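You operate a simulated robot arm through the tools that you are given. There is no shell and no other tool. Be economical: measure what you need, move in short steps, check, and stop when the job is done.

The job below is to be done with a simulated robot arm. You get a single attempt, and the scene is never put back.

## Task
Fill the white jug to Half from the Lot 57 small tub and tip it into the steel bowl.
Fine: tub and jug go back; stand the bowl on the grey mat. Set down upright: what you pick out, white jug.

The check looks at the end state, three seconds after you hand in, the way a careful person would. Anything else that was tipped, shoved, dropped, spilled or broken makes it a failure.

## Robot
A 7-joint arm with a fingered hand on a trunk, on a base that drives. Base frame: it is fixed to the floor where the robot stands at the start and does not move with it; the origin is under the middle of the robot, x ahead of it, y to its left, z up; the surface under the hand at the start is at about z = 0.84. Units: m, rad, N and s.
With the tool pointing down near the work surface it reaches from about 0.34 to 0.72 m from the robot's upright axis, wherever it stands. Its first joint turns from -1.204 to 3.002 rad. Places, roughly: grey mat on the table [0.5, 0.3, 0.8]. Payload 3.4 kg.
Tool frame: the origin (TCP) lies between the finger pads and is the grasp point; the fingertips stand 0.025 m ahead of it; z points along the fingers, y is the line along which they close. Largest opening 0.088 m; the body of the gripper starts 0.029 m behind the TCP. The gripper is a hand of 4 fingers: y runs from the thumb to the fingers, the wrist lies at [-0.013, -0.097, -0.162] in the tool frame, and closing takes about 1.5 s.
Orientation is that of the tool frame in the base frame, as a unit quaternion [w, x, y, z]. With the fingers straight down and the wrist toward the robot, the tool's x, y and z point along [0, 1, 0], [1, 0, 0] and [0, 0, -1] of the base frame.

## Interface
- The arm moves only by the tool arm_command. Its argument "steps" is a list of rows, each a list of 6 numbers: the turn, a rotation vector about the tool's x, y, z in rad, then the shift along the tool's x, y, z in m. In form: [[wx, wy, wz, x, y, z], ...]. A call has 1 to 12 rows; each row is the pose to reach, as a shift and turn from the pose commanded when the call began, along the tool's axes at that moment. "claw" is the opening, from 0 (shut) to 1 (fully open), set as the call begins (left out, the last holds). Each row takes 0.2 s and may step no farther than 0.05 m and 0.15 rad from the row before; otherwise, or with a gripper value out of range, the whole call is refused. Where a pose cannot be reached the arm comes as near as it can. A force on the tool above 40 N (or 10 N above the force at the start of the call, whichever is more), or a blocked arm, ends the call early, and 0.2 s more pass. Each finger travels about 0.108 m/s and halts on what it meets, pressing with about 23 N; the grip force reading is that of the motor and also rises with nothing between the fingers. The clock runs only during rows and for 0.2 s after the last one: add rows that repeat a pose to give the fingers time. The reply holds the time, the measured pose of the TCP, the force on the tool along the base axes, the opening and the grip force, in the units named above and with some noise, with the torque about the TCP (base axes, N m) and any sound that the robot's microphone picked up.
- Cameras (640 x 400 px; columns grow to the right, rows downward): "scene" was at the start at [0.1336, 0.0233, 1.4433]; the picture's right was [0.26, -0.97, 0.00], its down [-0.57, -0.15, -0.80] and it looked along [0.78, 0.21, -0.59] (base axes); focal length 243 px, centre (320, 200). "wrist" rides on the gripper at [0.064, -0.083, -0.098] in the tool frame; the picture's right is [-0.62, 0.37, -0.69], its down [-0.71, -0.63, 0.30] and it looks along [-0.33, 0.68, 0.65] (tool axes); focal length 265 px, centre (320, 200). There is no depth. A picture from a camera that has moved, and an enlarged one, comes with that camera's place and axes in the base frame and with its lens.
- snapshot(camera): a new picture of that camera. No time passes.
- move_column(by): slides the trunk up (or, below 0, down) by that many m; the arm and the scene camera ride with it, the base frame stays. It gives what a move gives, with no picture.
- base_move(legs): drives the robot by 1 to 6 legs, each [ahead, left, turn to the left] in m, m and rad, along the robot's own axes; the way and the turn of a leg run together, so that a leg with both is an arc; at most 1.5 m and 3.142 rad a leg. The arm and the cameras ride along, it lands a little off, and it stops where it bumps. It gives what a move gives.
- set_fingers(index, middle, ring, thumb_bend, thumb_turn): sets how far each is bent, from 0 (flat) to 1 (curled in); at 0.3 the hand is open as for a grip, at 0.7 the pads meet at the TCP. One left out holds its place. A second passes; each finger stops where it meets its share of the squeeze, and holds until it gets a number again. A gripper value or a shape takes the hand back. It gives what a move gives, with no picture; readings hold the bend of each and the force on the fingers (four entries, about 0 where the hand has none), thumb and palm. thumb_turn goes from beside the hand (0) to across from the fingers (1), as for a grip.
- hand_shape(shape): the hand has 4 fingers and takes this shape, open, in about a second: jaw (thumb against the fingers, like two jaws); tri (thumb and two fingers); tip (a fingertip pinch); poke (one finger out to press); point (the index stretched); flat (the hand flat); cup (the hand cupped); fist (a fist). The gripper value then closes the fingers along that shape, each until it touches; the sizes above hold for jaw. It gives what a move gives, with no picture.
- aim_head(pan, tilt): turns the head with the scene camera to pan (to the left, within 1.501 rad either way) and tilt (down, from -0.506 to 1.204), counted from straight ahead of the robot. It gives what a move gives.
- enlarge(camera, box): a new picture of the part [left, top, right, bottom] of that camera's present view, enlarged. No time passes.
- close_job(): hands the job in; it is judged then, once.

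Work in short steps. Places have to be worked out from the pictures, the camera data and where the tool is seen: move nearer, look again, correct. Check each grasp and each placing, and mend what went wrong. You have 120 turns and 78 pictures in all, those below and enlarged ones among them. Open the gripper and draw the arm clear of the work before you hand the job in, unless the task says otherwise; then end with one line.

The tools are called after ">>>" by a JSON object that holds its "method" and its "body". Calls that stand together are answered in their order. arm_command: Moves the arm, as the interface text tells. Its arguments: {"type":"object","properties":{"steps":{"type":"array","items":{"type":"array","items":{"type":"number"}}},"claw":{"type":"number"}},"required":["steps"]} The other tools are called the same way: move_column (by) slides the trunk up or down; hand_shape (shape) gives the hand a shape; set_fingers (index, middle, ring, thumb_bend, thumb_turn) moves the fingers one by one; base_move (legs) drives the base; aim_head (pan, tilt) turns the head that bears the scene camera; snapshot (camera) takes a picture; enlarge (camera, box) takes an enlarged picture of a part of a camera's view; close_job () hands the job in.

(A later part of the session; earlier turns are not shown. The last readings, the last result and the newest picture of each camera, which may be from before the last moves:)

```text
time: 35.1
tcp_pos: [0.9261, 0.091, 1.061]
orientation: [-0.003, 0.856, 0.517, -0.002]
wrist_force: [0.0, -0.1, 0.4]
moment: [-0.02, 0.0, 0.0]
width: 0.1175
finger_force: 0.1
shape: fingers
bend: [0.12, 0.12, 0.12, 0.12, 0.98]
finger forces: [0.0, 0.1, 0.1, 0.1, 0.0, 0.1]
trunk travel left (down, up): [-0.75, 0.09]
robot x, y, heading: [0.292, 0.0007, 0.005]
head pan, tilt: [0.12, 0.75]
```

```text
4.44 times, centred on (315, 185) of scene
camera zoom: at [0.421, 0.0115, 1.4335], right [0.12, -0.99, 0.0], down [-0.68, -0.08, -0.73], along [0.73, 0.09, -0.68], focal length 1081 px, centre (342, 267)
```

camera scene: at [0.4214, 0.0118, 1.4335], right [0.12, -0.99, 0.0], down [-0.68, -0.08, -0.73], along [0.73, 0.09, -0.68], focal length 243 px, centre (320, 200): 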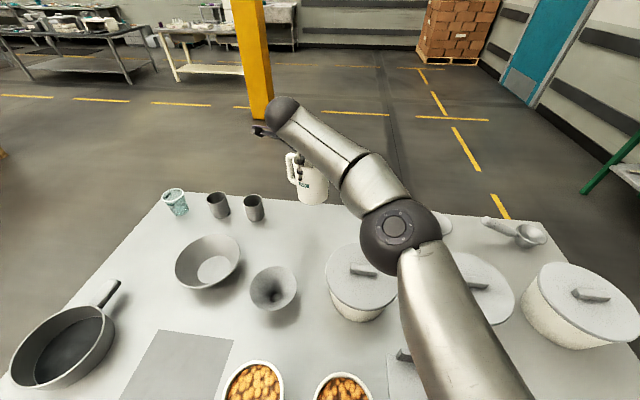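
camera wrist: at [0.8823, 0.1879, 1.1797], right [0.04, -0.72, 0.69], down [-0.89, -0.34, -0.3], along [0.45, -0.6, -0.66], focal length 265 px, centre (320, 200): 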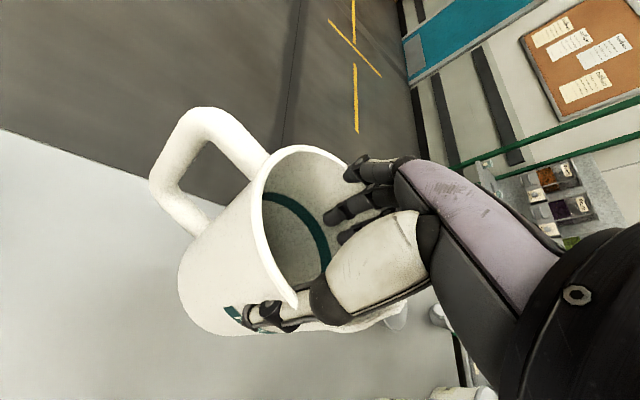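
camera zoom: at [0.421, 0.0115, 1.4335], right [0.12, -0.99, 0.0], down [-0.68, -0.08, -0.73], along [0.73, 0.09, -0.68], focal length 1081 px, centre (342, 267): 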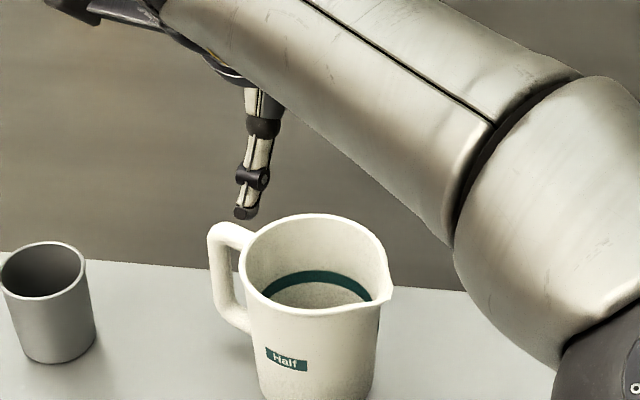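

I'll go down to just above the rim and inspect how each finger lines up with it.

>>> {"method": "arm_command", "body": {"steps": [[0, 0, 0, 0.005, 0, 0.03], [0, 0, 0, 0.005, 0, 0.06], [0, 0, 0, 0.005, 0, 0.075]]}}

>>> {"method": "enlarge", "body": {"camera": "wrist", "box": [180, 110, 440, 370]}}

```text
time: 35.9
tcp_pos: [0.9284, 0.0986, 0.9867]
orientation: [-0.002, 0.856, 0.517, -0.001]
wrist_force: [0.5, -1.1, -0.8]
moment: [0.0, 0.02, 0.02]
width: 0.1177
finger_force: 0.1
shape: fingers
bend: [0.12, 0.12, 0.12, 0.12, 0.98]
finger forces: [0.0, 0.0, 0.1, 0.1, 0.1, 0.0]
trunk travel left (down, up): [-0.75, 0.09]
robot x, y, heading: [0.2925, 0.0009, 0.007]
head pan, tilt: [0.12, 0.75]
```

```text
1.54 times, centred on (310, 240) of wrist
camera zoom: at [0.8842, 0.193, 1.0856], right [0.04, -0.72, 0.69], down [-0.89, -0.34, -0.3], along [0.45, -0.6, -0.66], focal length 408 px, centre (335, 138)
```

zoom: 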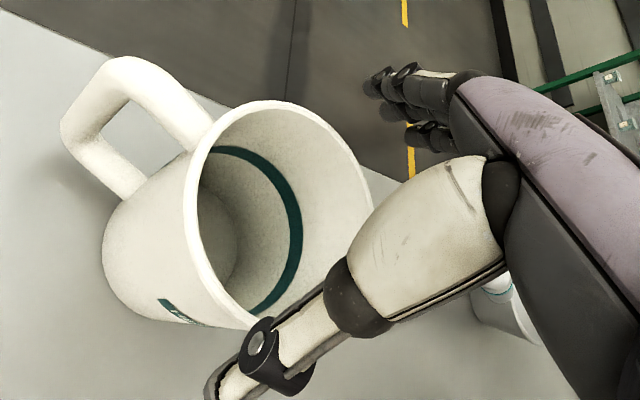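

The splayed fingers make a top grasp on the 92 mm rim unreliable. The handle is a better fit, so I rise, shift 7.5 cm toward it along the handle axis and check.

>>> {"method": "arm_command", "body": {"steps": [[0, 0, 0, 0, 0, -0.03], [0, 0, 0, 0.035, 0, -0.05], [0, 0, 0, 0.071, 0, -0.05]]}}

>>> {"method": "set_fingers", "body": {"index": 0.4, "middle": 0.4, "ring": 0.4, "thumb_bend": 0.4}}

>>> {"method": "snapshot", "body": {"camera": "wrist"}}

>>> {"method": "enlarge", "body": {"camera": "scene", "box": [250, 130, 370, 230]}}

```text
time: 36.7
tcp_pos: [0.9308, 0.1147, 1.0336]
orientation: [-0.002, 0.856, 0.517, -0.001]
wrist_force: [0.4, -0.3, -0.6]
moment: [0.0, 0.0, -0.01]
width: 0.1175
finger_force: 0.0
shape: fingers
bend: [0.12, 0.12, 0.12, 0.12, 0.98]
finger forces: [0.1, 0.0, 0.1, 0.0, 0.0, 0.0]
out of reach, approached as far as the arm can: row 2, 3
trunk travel left (down, up): [-0.75, 0.09]
robot x, y, heading: [0.2936, 0.0012, -0.001]
head pan, tilt: [0.12, 0.75]
```

```text
time: 37.7
tcp_pos: [0.9308, 0.115, 1.034]
orientation: [-0.001, 0.856, 0.517, -0.002]
wrist_force: [-0.1, 0.6, -0.2]
moment: [-0.02, -0.03, 0.03]
width: 0.0641
finger_force: 0.0
shape: fingers
bend: [0.4, 0.4, 0.4, 0.4, 0.98]
finger forces: [0.1, 0.1, 0.0, 0.0, 0.1, 0.0]
trunk travel left (down, up): [-0.75, 0.09]
robot x, y, heading: [0.2888, 0.0054, 0.005]
head pan, tilt: [0.12, 0.75]
```

```text
41 pictures are left
camera wrist: at [0.8864, 0.2087, 1.1326], right [0.04, -0.72, 0.69], down [-0.89, -0.34, -0.3], along [0.45, -0.6, -0.66], focal length 265 px, centre (320, 200)
```

wrist: 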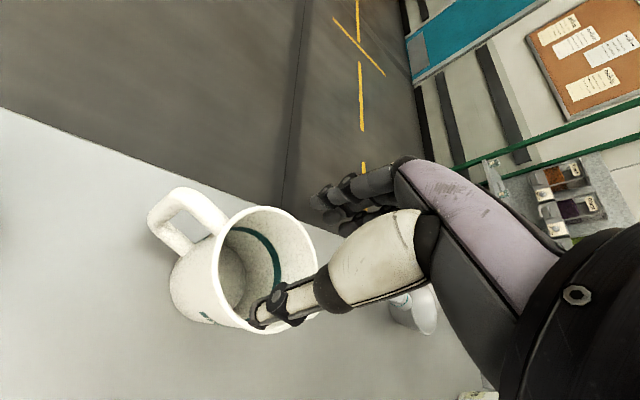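

```text
4.00 times, centred on (310, 180) of scene
camera zoom: at [0.4218, 0.0115, 1.4335], right [0.12, -0.99, 0.0], down [-0.68, -0.08, -0.73], along [0.73, 0.09, -0.68], focal length 972 px, centre (360, 280)
```

zoom: 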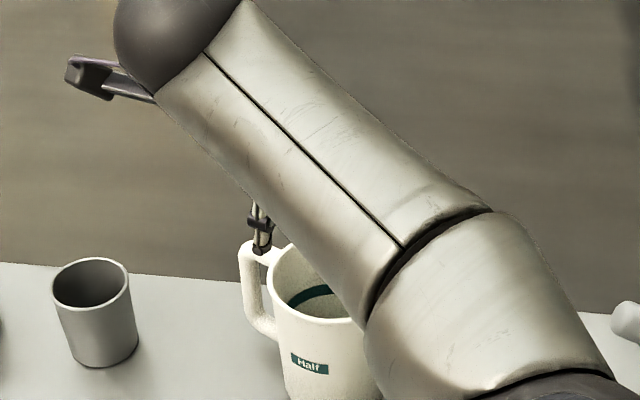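

The reach runs out here; I'll shift the base 3 cm ahead and 5 cm left, which carries the hand over the handle.

>>> {"method": "base_move", "body": {"legs": [[0.03, 0.05, 0]]}}

>>> {"method": "snapshot", "body": {"camera": "wrist"}}

```text
time: 38.6
tcp_pos: [0.9609, 0.1659, 1.0334]
orientation: [-0.001, 0.856, 0.516, -0.002]
wrist_force: [-0.1, 0.4, -0.5]
moment: [0.0, 0.01, -0.02]
width: 0.0639
finger_force: 0.1
shape: fingers
bend: [0.4, 0.4, 0.4, 0.4, 0.98]
finger forces: [0.1, 0.1, 0.0, 0.0, 0.0, 0.1]
trunk travel left (down, up): [-0.75, 0.09]
robot x, y, heading: [0.3184, 0.0511, 0.007]
head pan, tilt: [0.12, 0.75]
```

```text
39 pictures are left
camera wrist: at [0.9167, 0.2601, 1.132], right [0.04, -0.72, 0.69], down [-0.89, -0.34, -0.3], along [0.45, -0.6, -0.66], focal length 265 px, centre (320, 200)
```

wrist: 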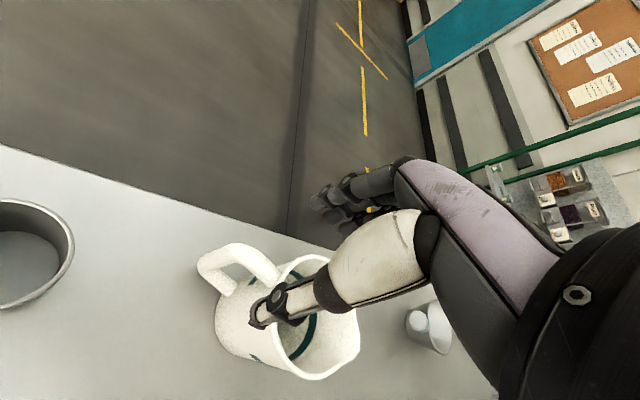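

The handle lies right below, centred near (0.964, 0.158). Small correction and descend to z=0.932.

>>> {"method": "arm_command", "body": {"steps": [[0, 0, 0, -0.002, 0.004, 0.03], [0, 0, 0, -0.002, 0.004, 0.06], [0, 0, 0, -0.002, 0.004, 0.085], [0, 0, 0, -0.002, 0.004, 0.101]]}}

>>> {"method": "enlarge", "body": {"camera": "wrist", "box": [160, 140, 420, 400]}}

```text
time: 39.6
tcp_pos: [0.962, 0.1612, 0.9326]
orientation: [-0.002, 0.857, 0.516, -0.001]
wrist_force: [-0.4, -0.2, -0.1]
moment: [-0.01, 0.04, 0.02]
width: 0.064
finger_force: 0.0
shape: fingers
bend: [0.4, 0.4, 0.4, 0.4, 0.98]
finger forces: [0.0, 0.0, 0.1, 0.0, 0.0, 0.1]
trunk travel left (down, up): [-0.75, 0.09]
robot x, y, heading: [0.317, 0.0534, -0.0]
head pan, tilt: [0.12, 0.75]
```

```text
1.54 times, centred on (290, 270) of wrist
camera zoom: at [0.9181, 0.2564, 1.0309], right [0.04, -0.72, 0.69], down [-0.89, -0.34, -0.3], along [0.45, -0.6, -0.66], focal length 408 px, centre (366, 92)
```

zoom: 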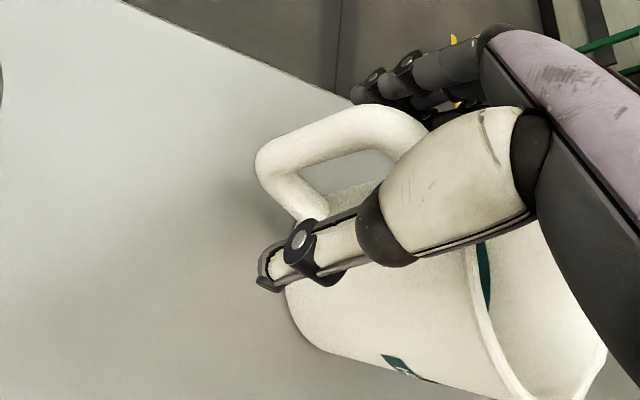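

The handle is nicely between thumb and fingers. Closing.

>>> {"method": "set_fingers", "body": {"index": 0.75, "middle": 0.75, "ring": 0.75, "thumb_bend": 0.75}}

>>> {"method": "enlarge", "body": {"camera": "wrist", "box": [160, 140, 420, 400]}}

```text
time: 40.6
tcp_pos: [0.9623, 0.1628, 0.9316]
orientation: [-0.002, 0.856, 0.517, -0.002]
wrist_force: [0.6, -0.7, 0.4]
moment: [-0.04, 0.0, -0.02]
width: 0.0
finger_force: 0.1
shape: fingers
bend: [0.74, 0.75, 0.75, 0.72, 0.98]
finger forces: [0.0, 0.0, 0.0, 0.0, 0.0, 0.0]
trunk travel left (down, up): [-0.75, 0.09]
robot x, y, heading: [0.3191, 0.0532, 0.003]
head pan, tilt: [0.12, 0.75]
```

```text
1.54 times, centred on (290, 270) of wrist
camera zoom: at [0.918, 0.2561, 1.0312], right [0.04, -0.72, 0.69], down [-0.89, -0.34, -0.3], along [0.45, -0.6, -0.66], focal length 408 px, centre (366, 92)
```

zoom: 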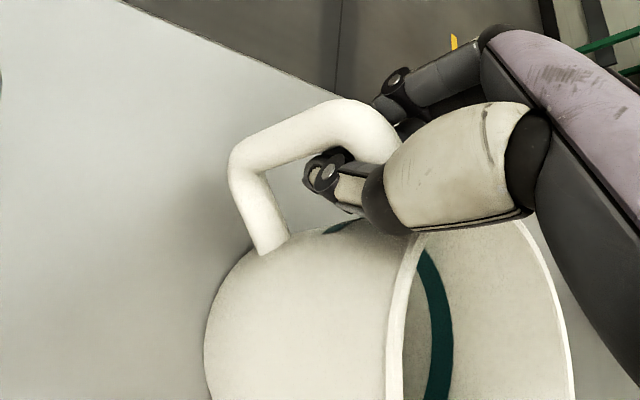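

The fingers met through the handle's loop, so they missed the bar. Opening, rising and re-measuring the jug.

>>> {"method": "set_fingers", "body": {"index": 0.38, "middle": 0.38, "ring": 0.38, "thumb_bend": 0.38}}

>>> {"method": "arm_command", "body": {"steps": [[0, 0, 0, 0, 0, -0.03], [0, 0, 0, 0, 0, -0.06], [0, 0, 0, 0, 0, -0.1]]}}

>>> {"method": "snapshot", "body": {"camera": "wrist"}}

>>> {"method": "enlarge", "body": {"camera": "scene", "box": [250, 120, 410, 240]}}

```text
time: 41.6
tcp_pos: [0.9619, 0.1614, 0.933]
orientation: [-0.002, 0.856, 0.517, -0.002]
wrist_force: [-0.1, -0.1, -1.3]
moment: [0.0, 0.05, -0.01]
width: 0.0675
finger_force: 0.1
shape: fingers
bend: [0.38, 0.38, 0.38, 0.38, 0.98]
finger forces: [0.0, 0.0, 0.0, 0.0, 0.0, 0.0]
trunk travel left (down, up): [-0.75, 0.09]
robot x, y, heading: [0.3184, 0.0528, 0.001]
head pan, tilt: [0.12, 0.75]
```

```text
time: 42.4
tcp_pos: [0.9593, 0.1616, 1.0348]
orientation: [-0.001, 0.856, 0.518, -0.001]
wrist_force: [-0.2, -0.3, 0.1]
moment: [-0.03, 0.0, 0.0]
width: 0.0674
finger_force: 0.0
shape: fingers
bend: [0.38, 0.38, 0.38, 0.38, 0.98]
finger forces: [0.1, 0.1, 0.0, 0.0, 0.0, 0.1]
trunk travel left (down, up): [-0.75, 0.09]
robot x, y, heading: [0.3211, 0.0523, 0.007]
head pan, tilt: [0.12, 0.75]
```

```text
36 pictures are left
camera wrist: at [0.9152, 0.2566, 1.1333], right [0.04, -0.72, 0.69], down [-0.89, -0.34, -0.3], along [0.45, -0.6, -0.66], focal length 265 px, centre (320, 200)
```

wrist: 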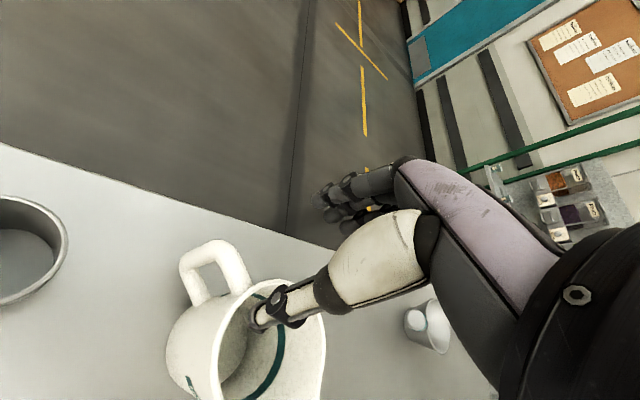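

```text
3.33 times, centred on (330, 180) of scene
camera zoom: at [0.4502, 0.0629, 1.4335], right [0.12, -0.99, 0.0], down [-0.68, -0.08, -0.73], along [0.73, 0.09, -0.68], focal length 810 px, centre (287, 267)
```

zoom: 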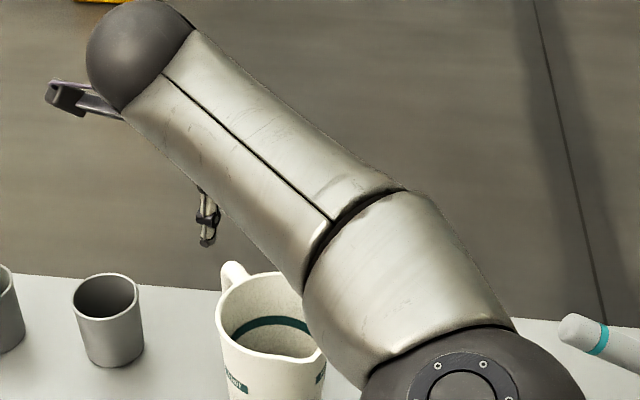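

The jug got nudged and turned; it now sits around (0.904, 0.131) with the handle at ~37°. I realign the yaw and put the hand over the handle's top bar.

>>> {"method": "arm_command", "body": {"steps": [[0, 0, 0.11, 0.005, 0, 0.01], [0, 0, 0.22, 0.01, 0, 0.02], [0, 0, 0.33, 0.015, -0.001, 0.03], [0, 0, 0.44, 0.019, -0.0013, 0.035]]}}

>>> {"method": "snapshot", "body": {"camera": "wrist"}}

```text
time: 43.4
tcp_pos: [0.9084, 0.1716, 1.0152]
orientation: [-0.002, 0.944, 0.329, -0.001]
wrist_force: [-0.7, 1.0, -1.1]
moment: [-0.01, 0.0, -0.02]
width: 0.0677
finger_force: 0.1
shape: fingers
bend: [0.38, 0.38, 0.38, 0.38, 0.98]
finger forces: [0.0, 0.0, 0.0, 0.0, 0.0, 0.0]
out of reach, approached as far as the arm can: row 1, 2, 3, 4
trunk travel left (down, up): [-0.75, 0.09]
robot x, y, heading: [0.3199, 0.0505, 0.002]
head pan, tilt: [0.12, 0.75]
```

```text
34 pictures are left
camera wrist: at [0.9063, 0.2743, 1.1122], right [-0.26, -0.67, 0.69], down [-0.95, 0.05, -0.3], along [0.17, -0.74, -0.66], focal length 265 px, centre (320, 200)
```

wrist: 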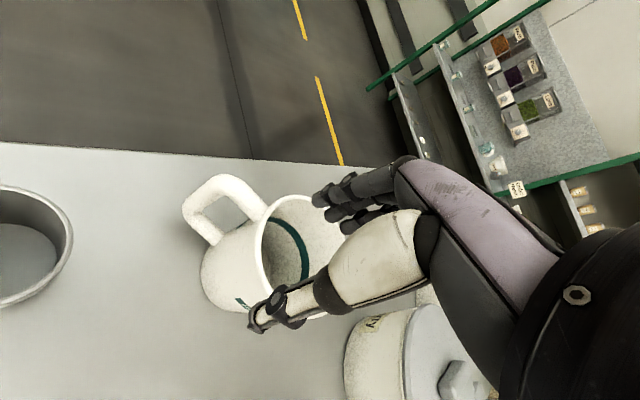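

Handle confirmed near (0.956, 0.167) at ~43°. The arm can't stretch that far with this yaw, so I bring the base 5 cm closer with the hand still above.

>>> {"method": "base_move", "body": {"legs": [[0.055, 0.003, 0]]}}

>>> {"method": "snapshot", "body": {"camera": "wrist"}}

```text
time: 44.4
tcp_pos: [0.9646, 0.1729, 1.0115]
orientation: [-0.001, 0.944, 0.33, -0.003]
wrist_force: [-0.1, -0.5, 0.2]
moment: [0.02, 0.0, 0.04]
width: 0.0678
finger_force: 0.1
shape: fingers
bend: [0.38, 0.38, 0.38, 0.38, 0.98]
finger forces: [0.0, 0.0, 0.0, 0.0, 0.1, 0.0]
trunk travel left (down, up): [-0.75, 0.09]
robot x, y, heading: [0.3749, 0.0524, 0.0]
head pan, tilt: [0.12, 0.75]
```

```text
33 pictures are left
camera wrist: at [0.963, 0.2769, 1.111], right [-0.25, -0.68, 0.69], down [-0.95, 0.05, -0.3], along [0.17, -0.74, -0.66], focal length 265 px, centre (320, 200)
```

wrist: 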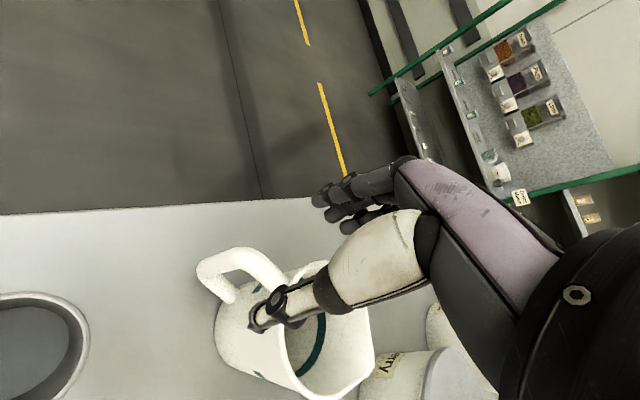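

Handle bar measured again: from (0.939, 0.155) to (0.974, 0.188). I descend onto it with pads at the top bar (z≈0.948).

>>> {"method": "arm_command", "body": {"steps": [[0, 0, 0.05, 0.004, -0.003, 0.025], [0, 0, -0.05, 0.004, -0.003, 0.045], [0, 0, -0.07, 0.004, -0.003, 0.064]]}}

>>> {"method": "set_fingers", "body": {"index": 0.55, "middle": 0.55, "ring": 0.55, "thumb_bend": 0.55}}

>>> {"method": "enlarge", "body": {"camera": "wrist", "box": [160, 140, 420, 400]}}

```text
time: 45.2
tcp_pos: [0.9647, 0.1791, 0.9497]
orientation: [-0.001, 0.932, 0.362, -0.002]
wrist_force: [0.3, -0.1, -0.1]
moment: [-0.01, -0.01, 0.01]
width: 0.0678
finger_force: 0.0
shape: fingers
bend: [0.38, 0.38, 0.38, 0.38, 0.98]
finger forces: [0.0, 0.1, 0.1, 0.0, 0.0, 0.0]
out of reach, approached as far as the arm can: row 1
trunk travel left (down, up): [-0.75, 0.09]
robot x, y, heading: [0.3739, 0.0562, 0.002]
head pan, tilt: [0.12, 0.75]
```

```text
time: 46.2
tcp_pos: [0.9662, 0.18, 0.9503]
orientation: [-0.002, 0.932, 0.362, -0.001]
wrist_force: [0.0, 0.0, 0.6]
moment: [0.01, -0.02, 0.02]
width: 0.0313
finger_force: 0.0
shape: fingers
bend: [0.55, 0.55, 0.55, 0.55, 0.98]
finger forces: [0.0, 0.0, 0.0, 0.1, 0.0, 0.1]
trunk travel left (down, up): [-0.75, 0.09]
robot x, y, heading: [0.3743, 0.0547, -0.0]
head pan, tilt: [0.12, 0.75]
```

```text
1.54 times, centred on (290, 270) of wrist
camera zoom: at [0.9557, 0.282, 1.0482], right [-0.21, -0.69, 0.69], down [-0.95, -0.02, -0.3], along [0.22, -0.72, -0.66], focal length 408 px, centre (366, 92)
```

zoom: 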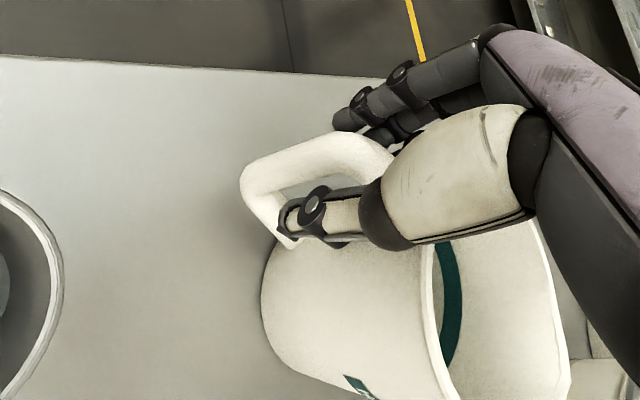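

Bar is between thumb and index/middle fingers. Closing fully.

>>> {"method": "set_fingers", "body": {"index": 0.75, "middle": 0.75, "ring": 0.75, "thumb_bend": 0.75}}

>>> {"method": "enlarge", "body": {"camera": "wrist", "box": [160, 140, 420, 400]}}

```text
time: 47.2
tcp_pos: [0.9656, 0.1794, 0.9494]
orientation: [-0.001, 0.932, 0.362, -0.002]
wrist_force: [-0.3, -0.7, 0.5]
moment: [0.02, 0.02, 0.03]
width: 0.0083
finger_force: 8.1
shape: fingers
bend: [0.71, 0.75, 0.75, 0.67, 0.97]
finger forces: [8.0, 0.0, 0.1, 0.0, 8.0, 0.1]
trunk travel left (down, up): [-0.75, 0.09]
robot x, y, heading: [0.3739, 0.0569, -0.001]
head pan, tilt: [0.12, 0.75]
```

```text
1.54 times, centred on (290, 270) of wrist
camera zoom: at [0.9557, 0.2821, 1.0481], right [-0.21, -0.69, 0.69], down [-0.95, -0.02, -0.3], along [0.22, -0.72, -0.66], focal length 408 px, centre (366, 92)
```

zoom: 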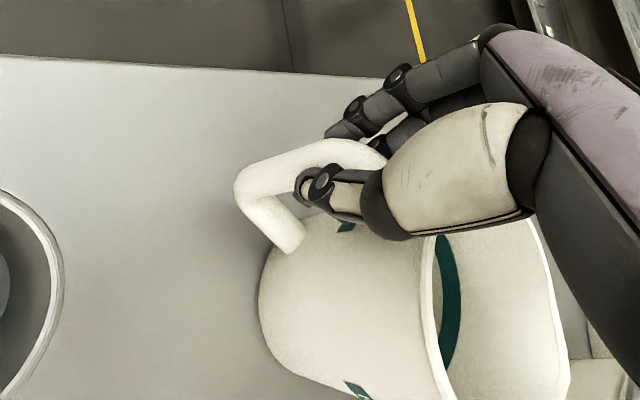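

Only the index bears on the bar; the hand sits too close to the body. I reopen slightly, shift 2 cm outward along the handle and a little lower, and close again.

>>> {"method": "set_fingers", "body": {"index": 0.5, "middle": 0.5, "ring": 0.5, "thumb_bend": 0.5}}

>>> {"method": "arm_command", "body": {"steps": [[0, 0, 0, 0.01, 0, 0.002], [0, 0, 0, 0.02, 0, 0.006], [0, 0, 0, 0.02, 0, 0.006]]}}

>>> {"method": "enlarge", "body": {"camera": "wrist", "box": [160, 140, 420, 400]}}

```text
time: 48.2
tcp_pos: [0.9644, 0.1797, 0.9489]
orientation: [0.0, 0.932, 0.363, -0.002]
wrist_force: [-0.4, 0.3, 1.1]
moment: [-0.02, -0.01, 0.0]
width: 0.0411
finger_force: 0.0
shape: fingers
bend: [0.5, 0.5, 0.5, 0.5, 0.97]
finger forces: [0.0, 0.0, 0.0, 0.0, 0.0, 0.0]
trunk travel left (down, up): [-0.75, 0.09]
robot x, y, heading: [0.3733, 0.0534, 0.001]
head pan, tilt: [0.12, 0.75]
```

```text
time: 49.0
tcp_pos: [0.9651, 0.1792, 0.9496]
orientation: [-0.002, 0.932, 0.362, -0.002]
wrist_force: [0.2, 0.2, -0.4]
moment: [0.02, -0.01, 0.01]
width: 0.0412
finger_force: 0.1
shape: fingers
bend: [0.5, 0.5, 0.5, 0.5, 0.97]
finger forces: [0.0, 0.0, 0.0, 0.0, 0.0, 0.1]
out of reach, approached as far as the arm can: row 1, 2, 3
trunk travel left (down, up): [-0.75, 0.09]
robot x, y, heading: [0.3759, 0.0536, 0.004]
head pan, tilt: [0.12, 0.75]
```

```text
1.54 times, centred on (290, 270) of wrist
camera zoom: at [0.9557, 0.2821, 1.0482], right [-0.21, -0.69, 0.69], down [-0.95, -0.02, -0.3], along [0.22, -0.72, -0.66], focal length 408 px, centre (366, 92)
```

zoom: 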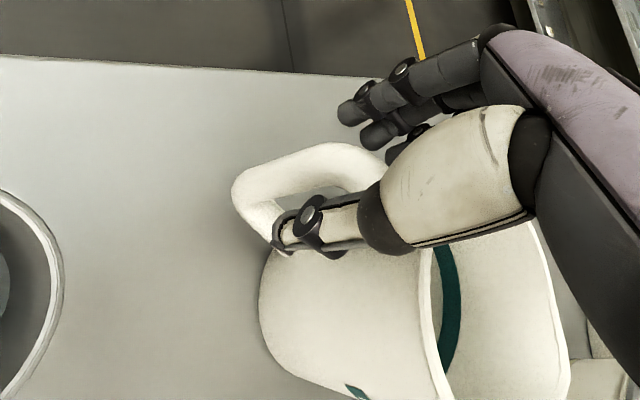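

The arm is at its limit, so I let the base carry the hand the 2 cm along the handle direction.

>>> {"method": "base_move", "body": {"legs": [[0.015, 0.014, 0]]}}

>>> {"method": "arm_command", "body": {"steps": [[0, 0, 0, 0, 0, 0.004], [0, 0, 0, 0, 0, 0.006]]}}

>>> {"method": "set_fingers", "body": {"index": 0.75, "middle": 0.75, "ring": 0.75, "thumb_bend": 0.75}}

>>> {"method": "enlarge", "body": {"camera": "wrist", "box": [160, 140, 420, 400]}}

```text
time: 49.8
tcp_pos: [0.979, 0.1921, 0.9497]
orientation: [-0.001, 0.932, 0.363, -0.001]
wrist_force: [-0.2, -0.5, 0.1]
moment: [-0.03, -0.03, 0.0]
width: 0.0413
finger_force: 0.1
shape: fingers
bend: [0.5, 0.5, 0.5, 0.5, 0.97]
finger forces: [0.0, 0.0, 0.0, 0.0, 0.0, 0.0]
trunk travel left (down, up): [-0.75, 0.09]
robot x, y, heading: [0.3876, 0.0655, -0.002]
head pan, tilt: [0.12, 0.75]
```

```text
time: 50.4
tcp_pos: [0.9796, 0.1931, 0.9431]
orientation: [-0.002, 0.932, 0.362, -0.002]
wrist_force: [0.1, -0.9, -0.6]
moment: [0.03, 0.05, -0.02]
width: 0.041
finger_force: 0.1
shape: fingers
bend: [0.5, 0.5, 0.5, 0.5, 0.97]
finger forces: [0.1, 0.1, 0.1, 0.0, 0.1, 0.0]
trunk travel left (down, up): [-0.75, 0.09]
robot x, y, heading: [0.3866, 0.0704, 0.0]
head pan, tilt: [0.12, 0.75]
```

```text
time: 51.4
tcp_pos: [0.9793, 0.1918, 0.9443]
orientation: [-0.002, 0.932, 0.362, -0.002]
wrist_force: [0.3, 0.1, -0.5]
moment: [0.0, 0.02, 0.01]
width: 0.0002
finger_force: 0.0
shape: fingers
bend: [0.74, 0.75, 0.75, 0.72, 0.97]
finger forces: [0.0, 0.1, 0.1, 0.1, 0.0, 0.0]
trunk travel left (down, up): [-0.75, 0.09]
robot x, y, heading: [0.3913, 0.0669, 0.001]
head pan, tilt: [0.12, 0.75]
```

```text
1.54 times, centred on (290, 270) of wrist
camera zoom: at [0.9706, 0.2959, 1.0424], right [-0.21, -0.69, 0.69], down [-0.95, -0.02, -0.3], along [0.22, -0.72, -0.66], focal length 408 px, centre (366, 92)
```

zoom: 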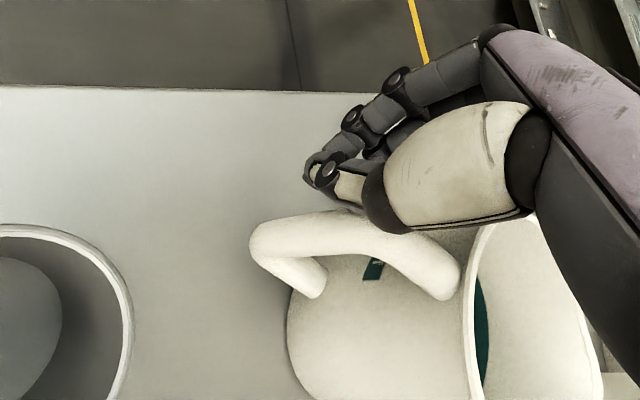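

The bar slipped past again. Handle pinching is too fickle; a pinch on the jug's wall (thumb outside, fingers inside) will be more tolerant. I open, rise and look.

>>> {"method": "arm_command", "body": {"steps": [[0, 0, 0, 0, 0, -0.03], [0, 0, 0, 0, 0, -0.06], [0, 0, 0, 0, 0, -0.1], [0, 0, 0, 0, 0, -0.13]]}}

>>> {"method": "set_fingers", "body": {"index": 0.35, "middle": 0.35, "ring": 0.35, "thumb_bend": 0.35}}

>>> {"method": "snapshot", "body": {"camera": "wrist"}}

>>> {"method": "snapshot", "body": {"camera": "scene"}}

```text
time: 52.4
tcp_pos: [0.9807, 0.1842, 1.0734]
orientation: [-0.001, 0.932, 0.362, -0.001]
wrist_force: [-0.3, 0.4, -0.2]
moment: [0.0, 0.0, 0.01]
width: 0.0
finger_force: 0.1
shape: fingers
bend: [0.74, 0.75, 0.75, 0.72, 0.97]
finger forces: [0.0, 0.1, 0.1, 0.0, 0.0, 0.0]
out of reach, approached as far as the arm can: row 4
trunk travel left (down, up): [-0.75, 0.09]
robot x, y, heading: [0.3873, 0.0663, 0.0]
head pan, tilt: [0.12, 0.75]
```

```text
time: 53.4
tcp_pos: [0.9801, 0.1849, 1.0736]
orientation: [-0.002, 0.932, 0.363, -0.001]
wrist_force: [-0.6, 0.2, 0.2]
moment: [0.01, -0.03, 0.03]
width: 0.074
finger_force: 0.1
shape: fingers
bend: [0.35, 0.35, 0.35, 0.35, 0.97]
finger forces: [0.0, 0.0, 0.0, 0.1, 0.0, 0.0]
trunk travel left (down, up): [-0.75, 0.09]
robot x, y, heading: [0.3892, 0.0688, -0.004]
head pan, tilt: [0.12, 0.75]
```

```text
28 pictures are left
camera wrist: at [0.9714, 0.2879, 1.1723], right [-0.21, -0.69, 0.69], down [-0.95, -0.02, -0.3], along [0.22, -0.72, -0.66], focal length 265 px, centre (320, 200)
```

wrist: 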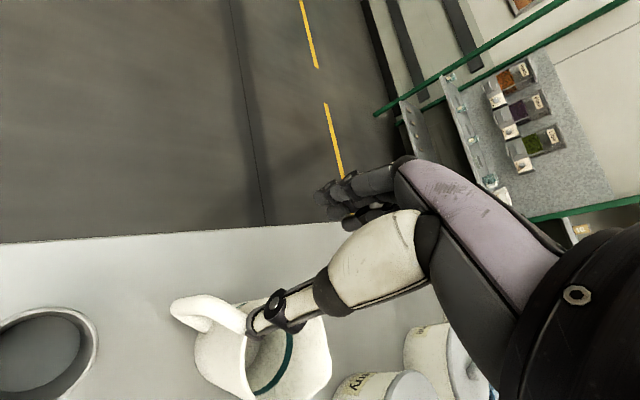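

```text
27 pictures are left
camera scene: at [0.5209, 0.0793, 1.4335], right [0.12, -0.99, 0.0], down [-0.68, -0.08, -0.73], along [0.73, 0.09, -0.68], focal length 243 px, centre (320, 200)
```

scene: 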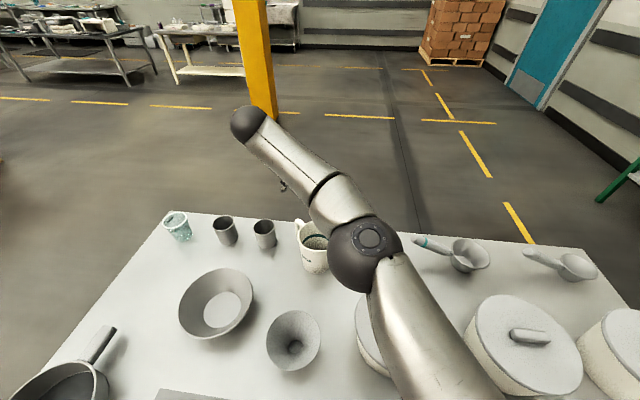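

The jug stands upright at ≈(0.896, 0.140), handle at ~49°. I move the hand so the near wall (0.861, 0.170) lies between thumb (outside) and fingers (inside), staying high.

>>> {"method": "arm_command", "body": {"steps": [[0, 0, -0.03, -0.033, -0.023, 0], [0, 0, -0.06, -0.066, -0.046, 0.01], [0, 0, -0.1, -0.098, -0.0693, 0.03], [0, 0, -0.1, -0.098, -0.0693, 0.05]]}}

>>> {"method": "snapshot", "body": {"camera": "wrist"}}

```text
time: 54.4
tcp_pos: [0.8589, 0.174, 1.0219]
orientation: [-0.002, 0.913, 0.409, -0.002]
wrist_force: [0.2, -0.4, -0.6]
moment: [-0.01, -0.05, 0.01]
width: 0.0742
finger_force: 0.0
shape: fingers
bend: [0.35, 0.35, 0.35, 0.35, 0.97]
finger forces: [0.0, 0.1, 0.0, 0.1, 0.0, 0.0]
trunk travel left (down, up): [-0.75, 0.09]
robot x, y, heading: [0.3902, 0.0657, -0.001]
head pan, tilt: [0.12, 0.75]
```

```text
26 pictures are left
camera wrist: at [0.8403, 0.2751, 1.1212], right [-0.14, -0.71, 0.69], down [-0.95, -0.11, -0.3], along [0.29, -0.7, -0.66], focal length 265 px, centre (320, 200)
```

wrist: 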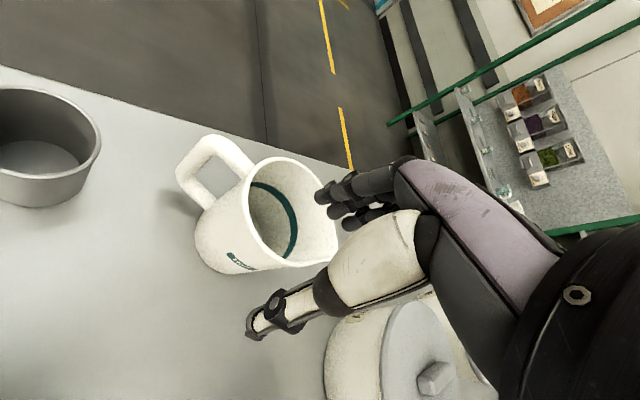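

The near wall is within 7 mm of the TCP. I correct and descend so fingers go inside and thumb outside.

>>> {"method": "arm_command", "body": {"steps": [[0, 0, 0, -0.002, 0.006, 0.03], [0, 0, 0, -0.002, 0.006, 0.06], [0, 0, 0, -0.002, 0.006, 0.082]]}}

>>> {"method": "set_fingers", "body": {"index": 0.8, "middle": 0.8, "ring": 0.8, "thumb_bend": 0.75}}

>>> {"method": "snapshot", "body": {"camera": "wrist"}}

```text
time: 55.2
tcp_pos: [0.8649, 0.166, 0.9435]
orientation: [-0.002, 0.913, 0.408, -0.001]
wrist_force: [0.2, 0.1, -0.1]
moment: [0.01, 0.01, 0.04]
width: 0.0738
finger_force: 0.1
shape: fingers
bend: [0.35, 0.35, 0.35, 0.35, 0.97]
finger forces: [0.0, 0.0, 0.0, 0.0, 0.0, 0.1]
trunk travel left (down, up): [-0.75, 0.09]
robot x, y, heading: [0.3885, 0.0673, -0.001]
head pan, tilt: [0.12, 0.75]
```

```text
time: 56.2
tcp_pos: [0.8641, 0.1656, 0.9426]
orientation: [-0.001, 0.912, 0.409, -0.002]
wrist_force: [-0.7, -0.6, -0.9]
moment: [0.04, 0.02, -0.06]
width: 0.0
finger_force: 9.1
shape: fingers
bend: [0.77, 0.8, 0.8, 0.71, 0.95]
finger forces: [7.9, 1.2, 0.0, 0.1, 8.8, 0.1]
trunk travel left (down, up): [-0.75, 0.09]
robot x, y, heading: [0.387, 0.0667, -0.001]
head pan, tilt: [0.12, 0.75]
```

```text
25 pictures are left
camera wrist: at [0.845, 0.268, 1.0419], right [-0.14, -0.71, 0.69], down [-0.95, -0.11, -0.3], along [0.29, -0.7, -0.66], focal length 265 px, centre (320, 200)
```

wrist: 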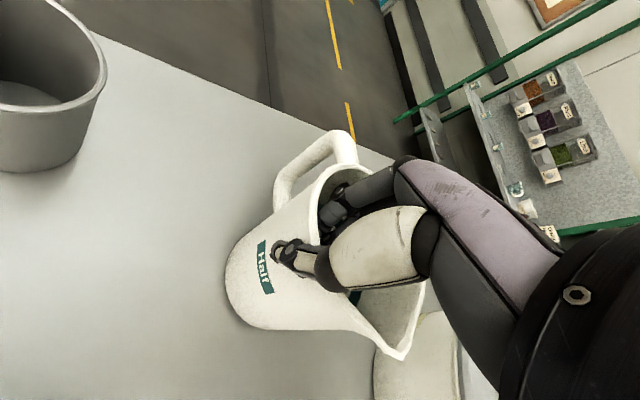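

The wall is now between thumb and fingers. I tighten so all fingers press.

>>> {"method": "set_fingers", "body": {"index": 0.95, "middle": 1.0, "ring": 1.0, "thumb_bend": 0.95}}

>>> {"method": "arm_command", "body": {"steps": [[0, 0, 0, 0, 0, -0.01], [0, 0, 0, 0, 0, -0.03], [0, 0, 0, 0, 0, -0.06], [0, 0, 0, 0, 0, -0.08]]}}

>>> {"method": "snapshot", "body": {"camera": "scene"}}

```text
time: 57.2
tcp_pos: [0.8648, 0.165, 0.9442]
orientation: [-0.001, 0.913, 0.408, -0.001]
wrist_force: [-0.7, -0.9, -0.4]
moment: [0.02, 0.0, 0.04]
width: 0.0
finger_force: 20.9
shape: fingers
bend: [0.78, 1.0, 1.0, 0.84, 0.91]
finger forces: [22.2, 0.0, 0.0, 0.1, 19.8, 0.0]
trunk travel left (down, up): [-0.75, 0.09]
robot x, y, heading: [0.3858, 0.0686, -0.002]
head pan, tilt: [0.12, 0.75]
```

```text
time: 58.2
tcp_pos: [0.8644, 0.1639, 1.0226]
orientation: [-0.002, 0.913, 0.409, -0.001]
wrist_force: [-0.1, -0.1, -0.6]
moment: [0.0, -0.02, -0.02]
width: 0.0
finger_force: 20.2
shape: fingers
bend: [0.78, 1.0, 1.0, 0.84, 0.91]
finger forces: [21.4, 0.0, 0.1, 0.1, 20.0, 0.0]
trunk travel left (down, up): [-0.75, 0.09]
robot x, y, heading: [0.3852, 0.0711, -0.0]
head pan, tilt: [0.12, 0.75]
```

```text
24 pictures are left
camera scene: at [0.5208, 0.0792, 1.4334], right [0.12, -0.99, 0.0], down [-0.68, -0.08, -0.73], along [0.73, 0.09, -0.68], focal length 243 px, centre (320, 200)
```

scene: 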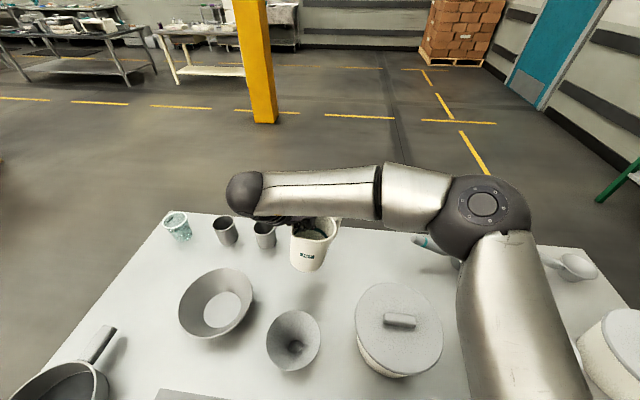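

The jug is lifted, held at its wall. I raise it further, then drive back and left to bring it over the mat.

>>> {"method": "arm_command", "body": {"steps": [[0, 0, 0, 0, 0, -0.03], [0, 0, 0, 0, 0, -0.06], [0, 0, 0, 0, 0, -0.1]]}}

>>> {"method": "base_move", "body": {"legs": [[-0.2, 0, 0], [-0.13, 0.12, 0]]}}

>>> {"method": "snapshot", "body": {"camera": "scene"}}

```text
time: 59.0
tcp_pos: [0.8642, 0.1661, 1.1229]
orientation: [-0.001, 0.913, 0.408, -0.002]
wrist_force: [0.0, 0.5, -0.4]
moment: [0.0, -0.01, 0.0]
width: 0.0003
finger_force: 20.8
shape: fingers
bend: [0.79, 1.0, 1.0, 0.84, 0.9]
finger forces: [21.4, 0.1, 0.1, 0.0, 20.6, 0.0]
trunk travel left (down, up): [-0.75, 0.09]
robot x, y, heading: [0.3931, 0.0687, -0.002]
head pan, tilt: [0.12, 0.75]
```

```text
time: 61.7
tcp_pos: [0.5331, 0.2856, 1.1224]
orientation: [-0.001, 0.913, 0.409, -0.001]
wrist_force: [-0.2, 0.1, 0.0]
moment: [0.02, -0.03, 0.0]
width: 0.0004
finger_force: 20.9
shape: fingers
bend: [0.79, 1.0, 1.0, 0.84, 0.9]
finger forces: [21.4, 0.0, 0.0, 0.1, 20.5, 0.0]
trunk travel left (down, up): [-0.75, 0.09]
robot x, y, heading: [0.0587, 0.1896, -0.001]
head pan, tilt: [0.12, 0.75]
```

```text
23 pictures are left
camera scene: at [0.1895, 0.1991, 1.4335], right [0.12, -0.99, 0.0], down [-0.68, -0.08, -0.73], along [0.73, 0.09, -0.68], focal length 243 px, centre (320, 200)
```

scene: 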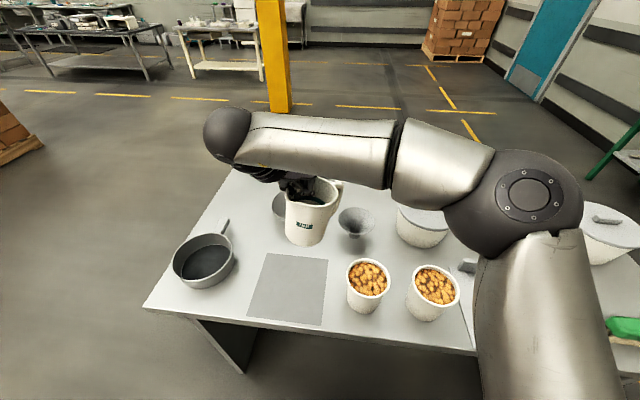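

The jug hangs upright. I shift a bit further over the mat and lower it.

>>> {"method": "arm_command", "body": {"steps": [[0, 0, 0, 0.003, -0.01, 0.035], [0, 0, 0, 0.006, -0.02, 0.07], [0, 0, 0, 0.009, -0.035, 0.105], [0, 0, 0, 0.009, -0.035, 0.14], [0, 0, 0, 0.009, -0.035, 0.16], [0, 0, 0, 0.009, -0.035, 0.17], [0, 0, 0, 0.009, -0.035, 0.175]]}}

>>> {"method": "enlarge", "body": {"camera": "scene", "box": [220, 180, 400, 340]}}

```text
time: 63.3
tcp_pos: [0.5125, 0.3151, 0.9462]
orientation: [-0.001, 0.912, 0.409, 0.0]
wrist_force: [-0.4, 0.6, -1.6]
moment: [0.0, 0.03, 0.01]
width: 0.001
finger_force: 21.6
shape: fingers
bend: [0.79, 1.0, 1.0, 0.85, 0.9]
finger forces: [21.6, 0.0, 0.1, 0.0, 21.2, 0.0]
trunk travel left (down, up): [-0.75, 0.09]
robot x, y, heading: [0.0583, 0.1898, -0.0]
head pan, tilt: [0.12, 0.75]
```

```text
2.50 times, centred on (310, 260) of scene
camera zoom: at [0.19, 0.1987, 1.4334], right [0.12, -0.99, 0.0], down [-0.68, -0.08, -0.73], along [0.73, 0.09, -0.68], focal length 608 px, centre (345, 50)
```

zoom: 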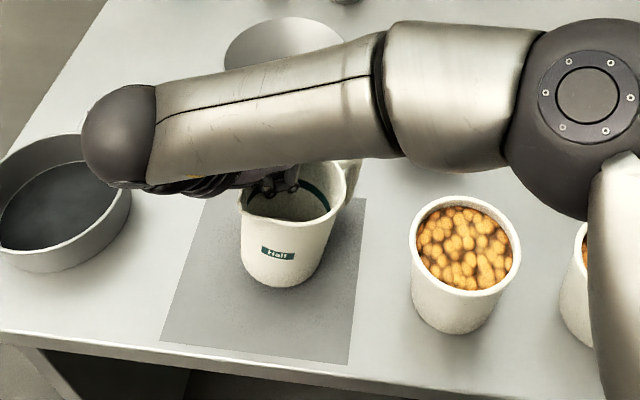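

It's nearly down, leaning very slightly. I lower in small steps until contact, then release.

>>> {"method": "arm_command", "body": {"steps": [[0, 0, 0, 0, 0, 0.003], [0, 0, 0, 0, 0, 0.006], [0, 0, 0, 0, 0, 0.009]]}}

```text
time: 64.1
tcp_pos: [0.5111, 0.3177, 0.939]
orientation: [-0.002, 0.912, 0.409, 0.001]
wrist_force: [-0.3, 4.0, 11.6]
moment: [-0.29, -0.05, -0.01]
width: 0.002
finger_force: 24.8
shape: fingers
bend: [0.79, 1.0, 1.0, 0.86, 0.9]
finger forces: [23.9, 0.0, 0.0, 0.0, 26.0, 0.0]
trunk travel left (down, up): [-0.75, 0.09]
robot x, y, heading: [0.0567, 0.1884, 0.003]
head pan, tilt: [0.12, 0.75]
```

Contact made. Opening and rising straight up.

>>> {"method": "set_fingers", "body": {"index": 0.4, "middle": 0.4, "ring": 0.4, "thumb_bend": 0.4}}

>>> {"method": "arm_command", "body": {"steps": [[0, 0, 0, 0, 0, -0.04], [0, 0, 0, 0, 0, -0.08], [0, 0, 0, 0, 0, -0.12], [0, 0, 0, 0, 0, -0.17]]}}

>>> {"method": "snapshot", "body": {"camera": "wrist"}}

```text
time: 65.1
tcp_pos: [0.5129, 0.3165, 0.937]
orientation: [-0.001, 0.913, 0.409, -0.001]
wrist_force: [0.2, 0.4, 0.3]
moment: [-0.03, 0.01, 0.02]
width: 0.0628
finger_force: 0.0
shape: fingers
bend: [0.4, 0.4, 0.4, 0.4, 0.97]
finger forces: [0.0, 0.0, 0.0, 0.1, 0.1, 0.0]
trunk travel left (down, up): [-0.75, 0.09]
robot x, y, heading: [0.061, 0.1851, 0.005]
head pan, tilt: [0.12, 0.75]
```

```text
time: 66.1
tcp_pos: [0.5112, 0.3159, 1.1083]
orientation: [-0.001, 0.912, 0.41, -0.002]
wrist_force: [0.1, -0.5, 0.6]
moment: [0.0, -0.02, 0.01]
width: 0.0632
finger_force: 0.0
shape: fingers
bend: [0.4, 0.4, 0.4, 0.4, 0.97]
finger forces: [0.0, 0.0, 0.0, 0.1, 0.0, 0.1]
trunk travel left (down, up): [-0.75, 0.09]
robot x, y, heading: [0.0594, 0.1898, 0.004]
head pan, tilt: [0.12, 0.75]
```

```text
21 pictures are left
camera wrist: at [0.4913, 0.4175, 1.2077], right [-0.13, -0.71, 0.69], down [-0.95, -0.12, -0.3], along [0.29, -0.7, -0.66], focal length 265 px, centre (320, 200)
```

wrist: 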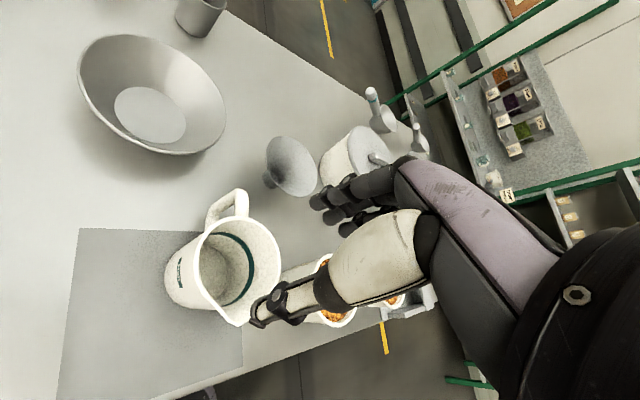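

The jug stands upright at the mat's right edge, centre ≈(0.513, 0.29), handle away from me. Now for tub 57: I back the base off and pitch the hand to horizontal for a side grasp low on the tub.

>>> {"method": "base_move", "body": {"legs": [[-0.15, 0, 0], [0, -0.29, 0]]}}

>>> {"method": "arm_command", "body": {"steps": [[0, 0.14, 0, 0, 0, 0], [0, 0.28, 0, 0, 0, 0], [0, 0.42, 0, 0, 0, 0], [0, 0.56, 0, 0, 0, 0], [0, 0.7, 0, 0, 0, 0], [0, 0.84, 0, 0, 0, 0], [0, 0.98, 0, 0, 0, 0], [0, 1.12, 0, 0, 0, 0], [0, 1.26, 0, 0, 0, 0], [0, 1.4, 0, 0, 0, 0], [0, 1.5, 0, 0, 0, 0], [0, 1.57, 0, 0, 0, 0]]}}

```text
time: 69.0
tcp_pos: [0.364, 0.0271, 1.1075]
orientation: [-0.002, 0.913, 0.407, -0.002]
wrist_force: [0.7, -0.2, -0.5]
moment: [0.03, 0.01, 0.0]
width: 0.0632
finger_force: 0.1
shape: fingers
bend: [0.4, 0.4, 0.4, 0.4, 0.97]
finger forces: [0.0, 0.1, 0.1, 0.0, 0.1, 0.0]
trunk travel left (down, up): [-0.75, 0.09]
robot x, y, heading: [-0.0897, -0.0982, -0.007]
head pan, tilt: [0.12, 0.75]
```

```text
time: 71.6
tcp_pos: [0.3646, 0.0268, 1.1077]
orientation: [-0.29, 0.647, 0.287, 0.645]
wrist_force: [-0.5, 0.5, 0.0]
moment: [0.01, 0.02, -0.01]
width: 0.0629
finger_force: 0.0
shape: fingers
bend: [0.4, 0.4, 0.4, 0.4, 0.97]
finger forces: [0.0, 0.0, 0.0, 0.1, 0.1, 0.0]
trunk travel left (down, up): [-0.75, 0.09]
robot x, y, heading: [-0.0899, -0.1013, -0.002]
head pan, tilt: [0.12, 0.75]
```

Reached. Now I yaw to a 25° approach and lower to a standoff in front of tub 57, with fingers opened to ~0.10.

>>> {"method": "arm_command", "body": {"steps": [[-0.07, 0, 0, -0.034, 0.009, -0.0145], [-0.14, 0, 0, -0.068, 0.018, -0.029], [-0.21, 0, 0, -0.102, 0.027, -0.0435], [-0.28, 0, 0, -0.136, 0.036, -0.058], [-0.34, 0, 0, -0.17, 0.045, -0.072], [-0.4, 0, 0, -0.203, 0.0535, -0.0863]]}}

>>> {"method": "set_fingers", "body": {"index": 0.18, "middle": 0.18, "ring": 0.18, "thumb_bend": 0.2}}

>>> {"method": "snapshot", "body": {"camera": "wrist"}}

```text
time: 73.0
tcp_pos: [0.3462, -0.0733, 0.9039]
orientation: [-0.155, 0.692, 0.153, 0.689]
wrist_force: [-0.2, -0.7, 0.4]
moment: [-0.02, 0.01, -0.01]
width: 0.063
finger_force: 0.0
shape: fingers
bend: [0.4, 0.4, 0.4, 0.4, 0.97]
finger forces: [0.1, 0.0, 0.1, 0.1, 0.0, 0.1]
trunk travel left (down, up): [-0.75, 0.09]
robot x, y, heading: [-0.0885, -0.1009, -0.005]
head pan, tilt: [0.12, 0.75]
```

```text
time: 74.0
tcp_pos: [0.3464, -0.0733, 0.9048]
orientation: [-0.155, 0.692, 0.152, 0.689]
wrist_force: [0.3, -0.4, -0.1]
moment: [0.03, -0.01, 0.0]
width: 0.1054
finger_force: 0.0
shape: fingers
bend: [0.18, 0.18, 0.18, 0.2, 0.97]
finger forces: [0.0, 0.0, 0.0, 0.0, 0.1, 0.0]
trunk travel left (down, up): [-0.75, 0.09]
robot x, y, heading: [-0.0912, -0.1049, 0.001]
head pan, tilt: [0.12, 0.75]
```

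```text
20 pictures are left
camera wrist: at [0.221, -0.0411, 0.969], right [-0.47, -0.63, -0.62], down [0.0, 0.7, -0.71], along [0.88, -0.34, -0.33], focal length 265 px, centre (320, 200)
```

wrist: 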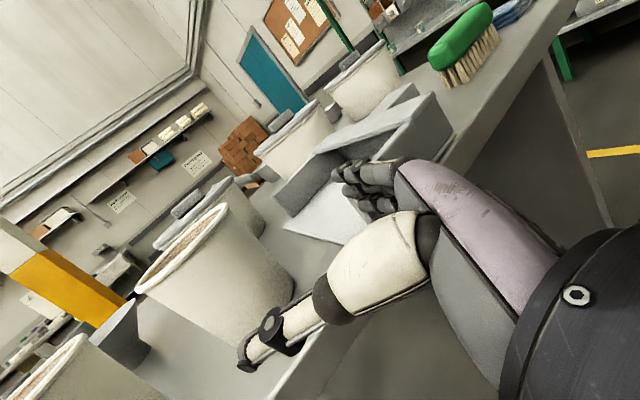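

Tub 57's centre is ≈(0.467, -0.02), rim z≈0.94; the hand is aligned within 3 mm. I lower 2 cm and advance 11.5 cm.

>>> {"method": "arm_command", "body": {"steps": [[0, 0, 0, -0.018, 0.002, 0.0], [0, 0, 0, -0.018, 0.002, 0.04], [0, 0, 0, -0.018, 0.002, 0.08], [0, 0, 0, -0.018, 0.002, 0.1], [0, 0, 0, -0.018, 0.002, 0.115]]}}

>>> {"method": "snapshot", "body": {"camera": "wrist"}}

```text
time: 75.2
tcp_pos: [0.4518, -0.0258, 0.8879]
orientation: [-0.155, 0.691, 0.153, 0.689]
wrist_force: [0.6, -0.3, 0.9]
moment: [0.0, -0.03, 0.0]
width: 0.1055
finger_force: 0.1
shape: fingers
bend: [0.18, 0.18, 0.18, 0.2, 0.97]
finger forces: [0.0, 0.1, 0.0, 0.0, 0.1, 0.0]
trunk travel left (down, up): [-0.75, 0.09]
robot x, y, heading: [-0.0922, -0.0995, -0.003]
head pan, tilt: [0.12, 0.75]
```

```text
19 pictures are left
camera wrist: at [0.3273, 0.0062, 0.9527], right [-0.47, -0.63, -0.62], down [0.0, 0.7, -0.71], along [0.88, -0.34, -0.33], focal length 265 px, centre (320, 200)
```

wrist: 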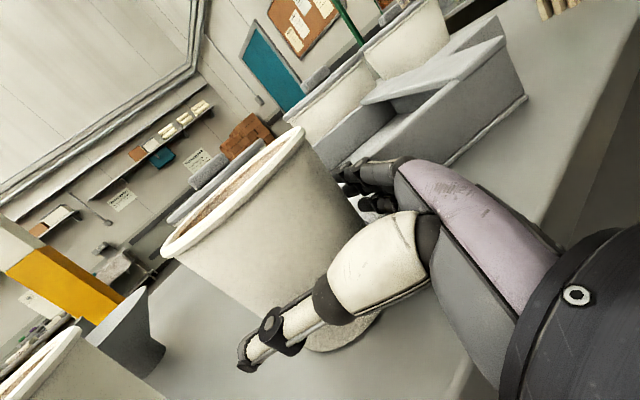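

The tub sits centred between thumb and fingers, close to the palm. Closing.

>>> {"method": "set_fingers", "body": {"index": 0.8, "middle": 0.8, "ring": 0.8, "thumb_bend": 0.8}}

>>> {"method": "arm_command", "body": {"steps": [[0, 0, 0, 0.005, 0, 0], [0, 0, 0, 0.015, 0, 0], [0, 0, 0, 0.03, 0, 0]]}}

>>> {"method": "snapshot", "body": {"camera": "wrist"}}

```text
time: 76.2
tcp_pos: [0.4528, -0.0265, 0.8877]
orientation: [-0.155, 0.692, 0.153, 0.688]
wrist_force: [0.2, -1.8, -0.1]
moment: [-0.19, -0.15, -0.08]
width: 0.0619
finger_force: 19.8
shape: fingers
bend: [0.49, 0.52, 0.54, 0.39, 0.96]
finger forces: [6.4, 5.8, 6.2, 0.1, 20.9, 0.0]
trunk travel left (down, up): [-0.75, 0.09]
robot x, y, heading: [-0.0887, -0.1032, -0.001]
head pan, tilt: [0.12, 0.75]
```

```text
time: 77.0
tcp_pos: [0.4512, -0.0249, 0.9166]
orientation: [-0.154, 0.692, 0.152, 0.689]
wrist_force: [-0.1, 0.4, -4.4]
moment: [-0.1, 0.11, 0.02]
width: 0.061
finger_force: 17.6
shape: fingers
bend: [0.5, 0.53, 0.55, 0.38, 0.96]
finger forces: [5.9, 5.3, 5.4, 0.0, 19.0, 0.1]
trunk travel left (down, up): [-0.75, 0.09]
robot x, y, heading: [-0.0887, -0.0999, 0.001]
head pan, tilt: [0.12, 0.75]
```

```text
18 pictures are left
camera wrist: at [0.3266, 0.0074, 0.9823], right [-0.47, -0.63, -0.62], down [0.0, 0.7, -0.71], along [0.88, -0.34, -0.33], focal length 265 px, centre (320, 200)
```

wrist: 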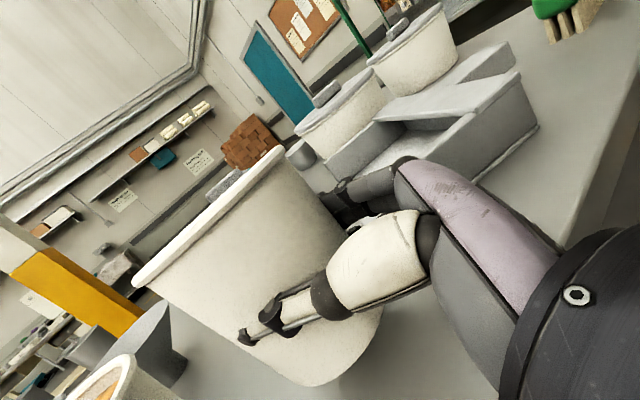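

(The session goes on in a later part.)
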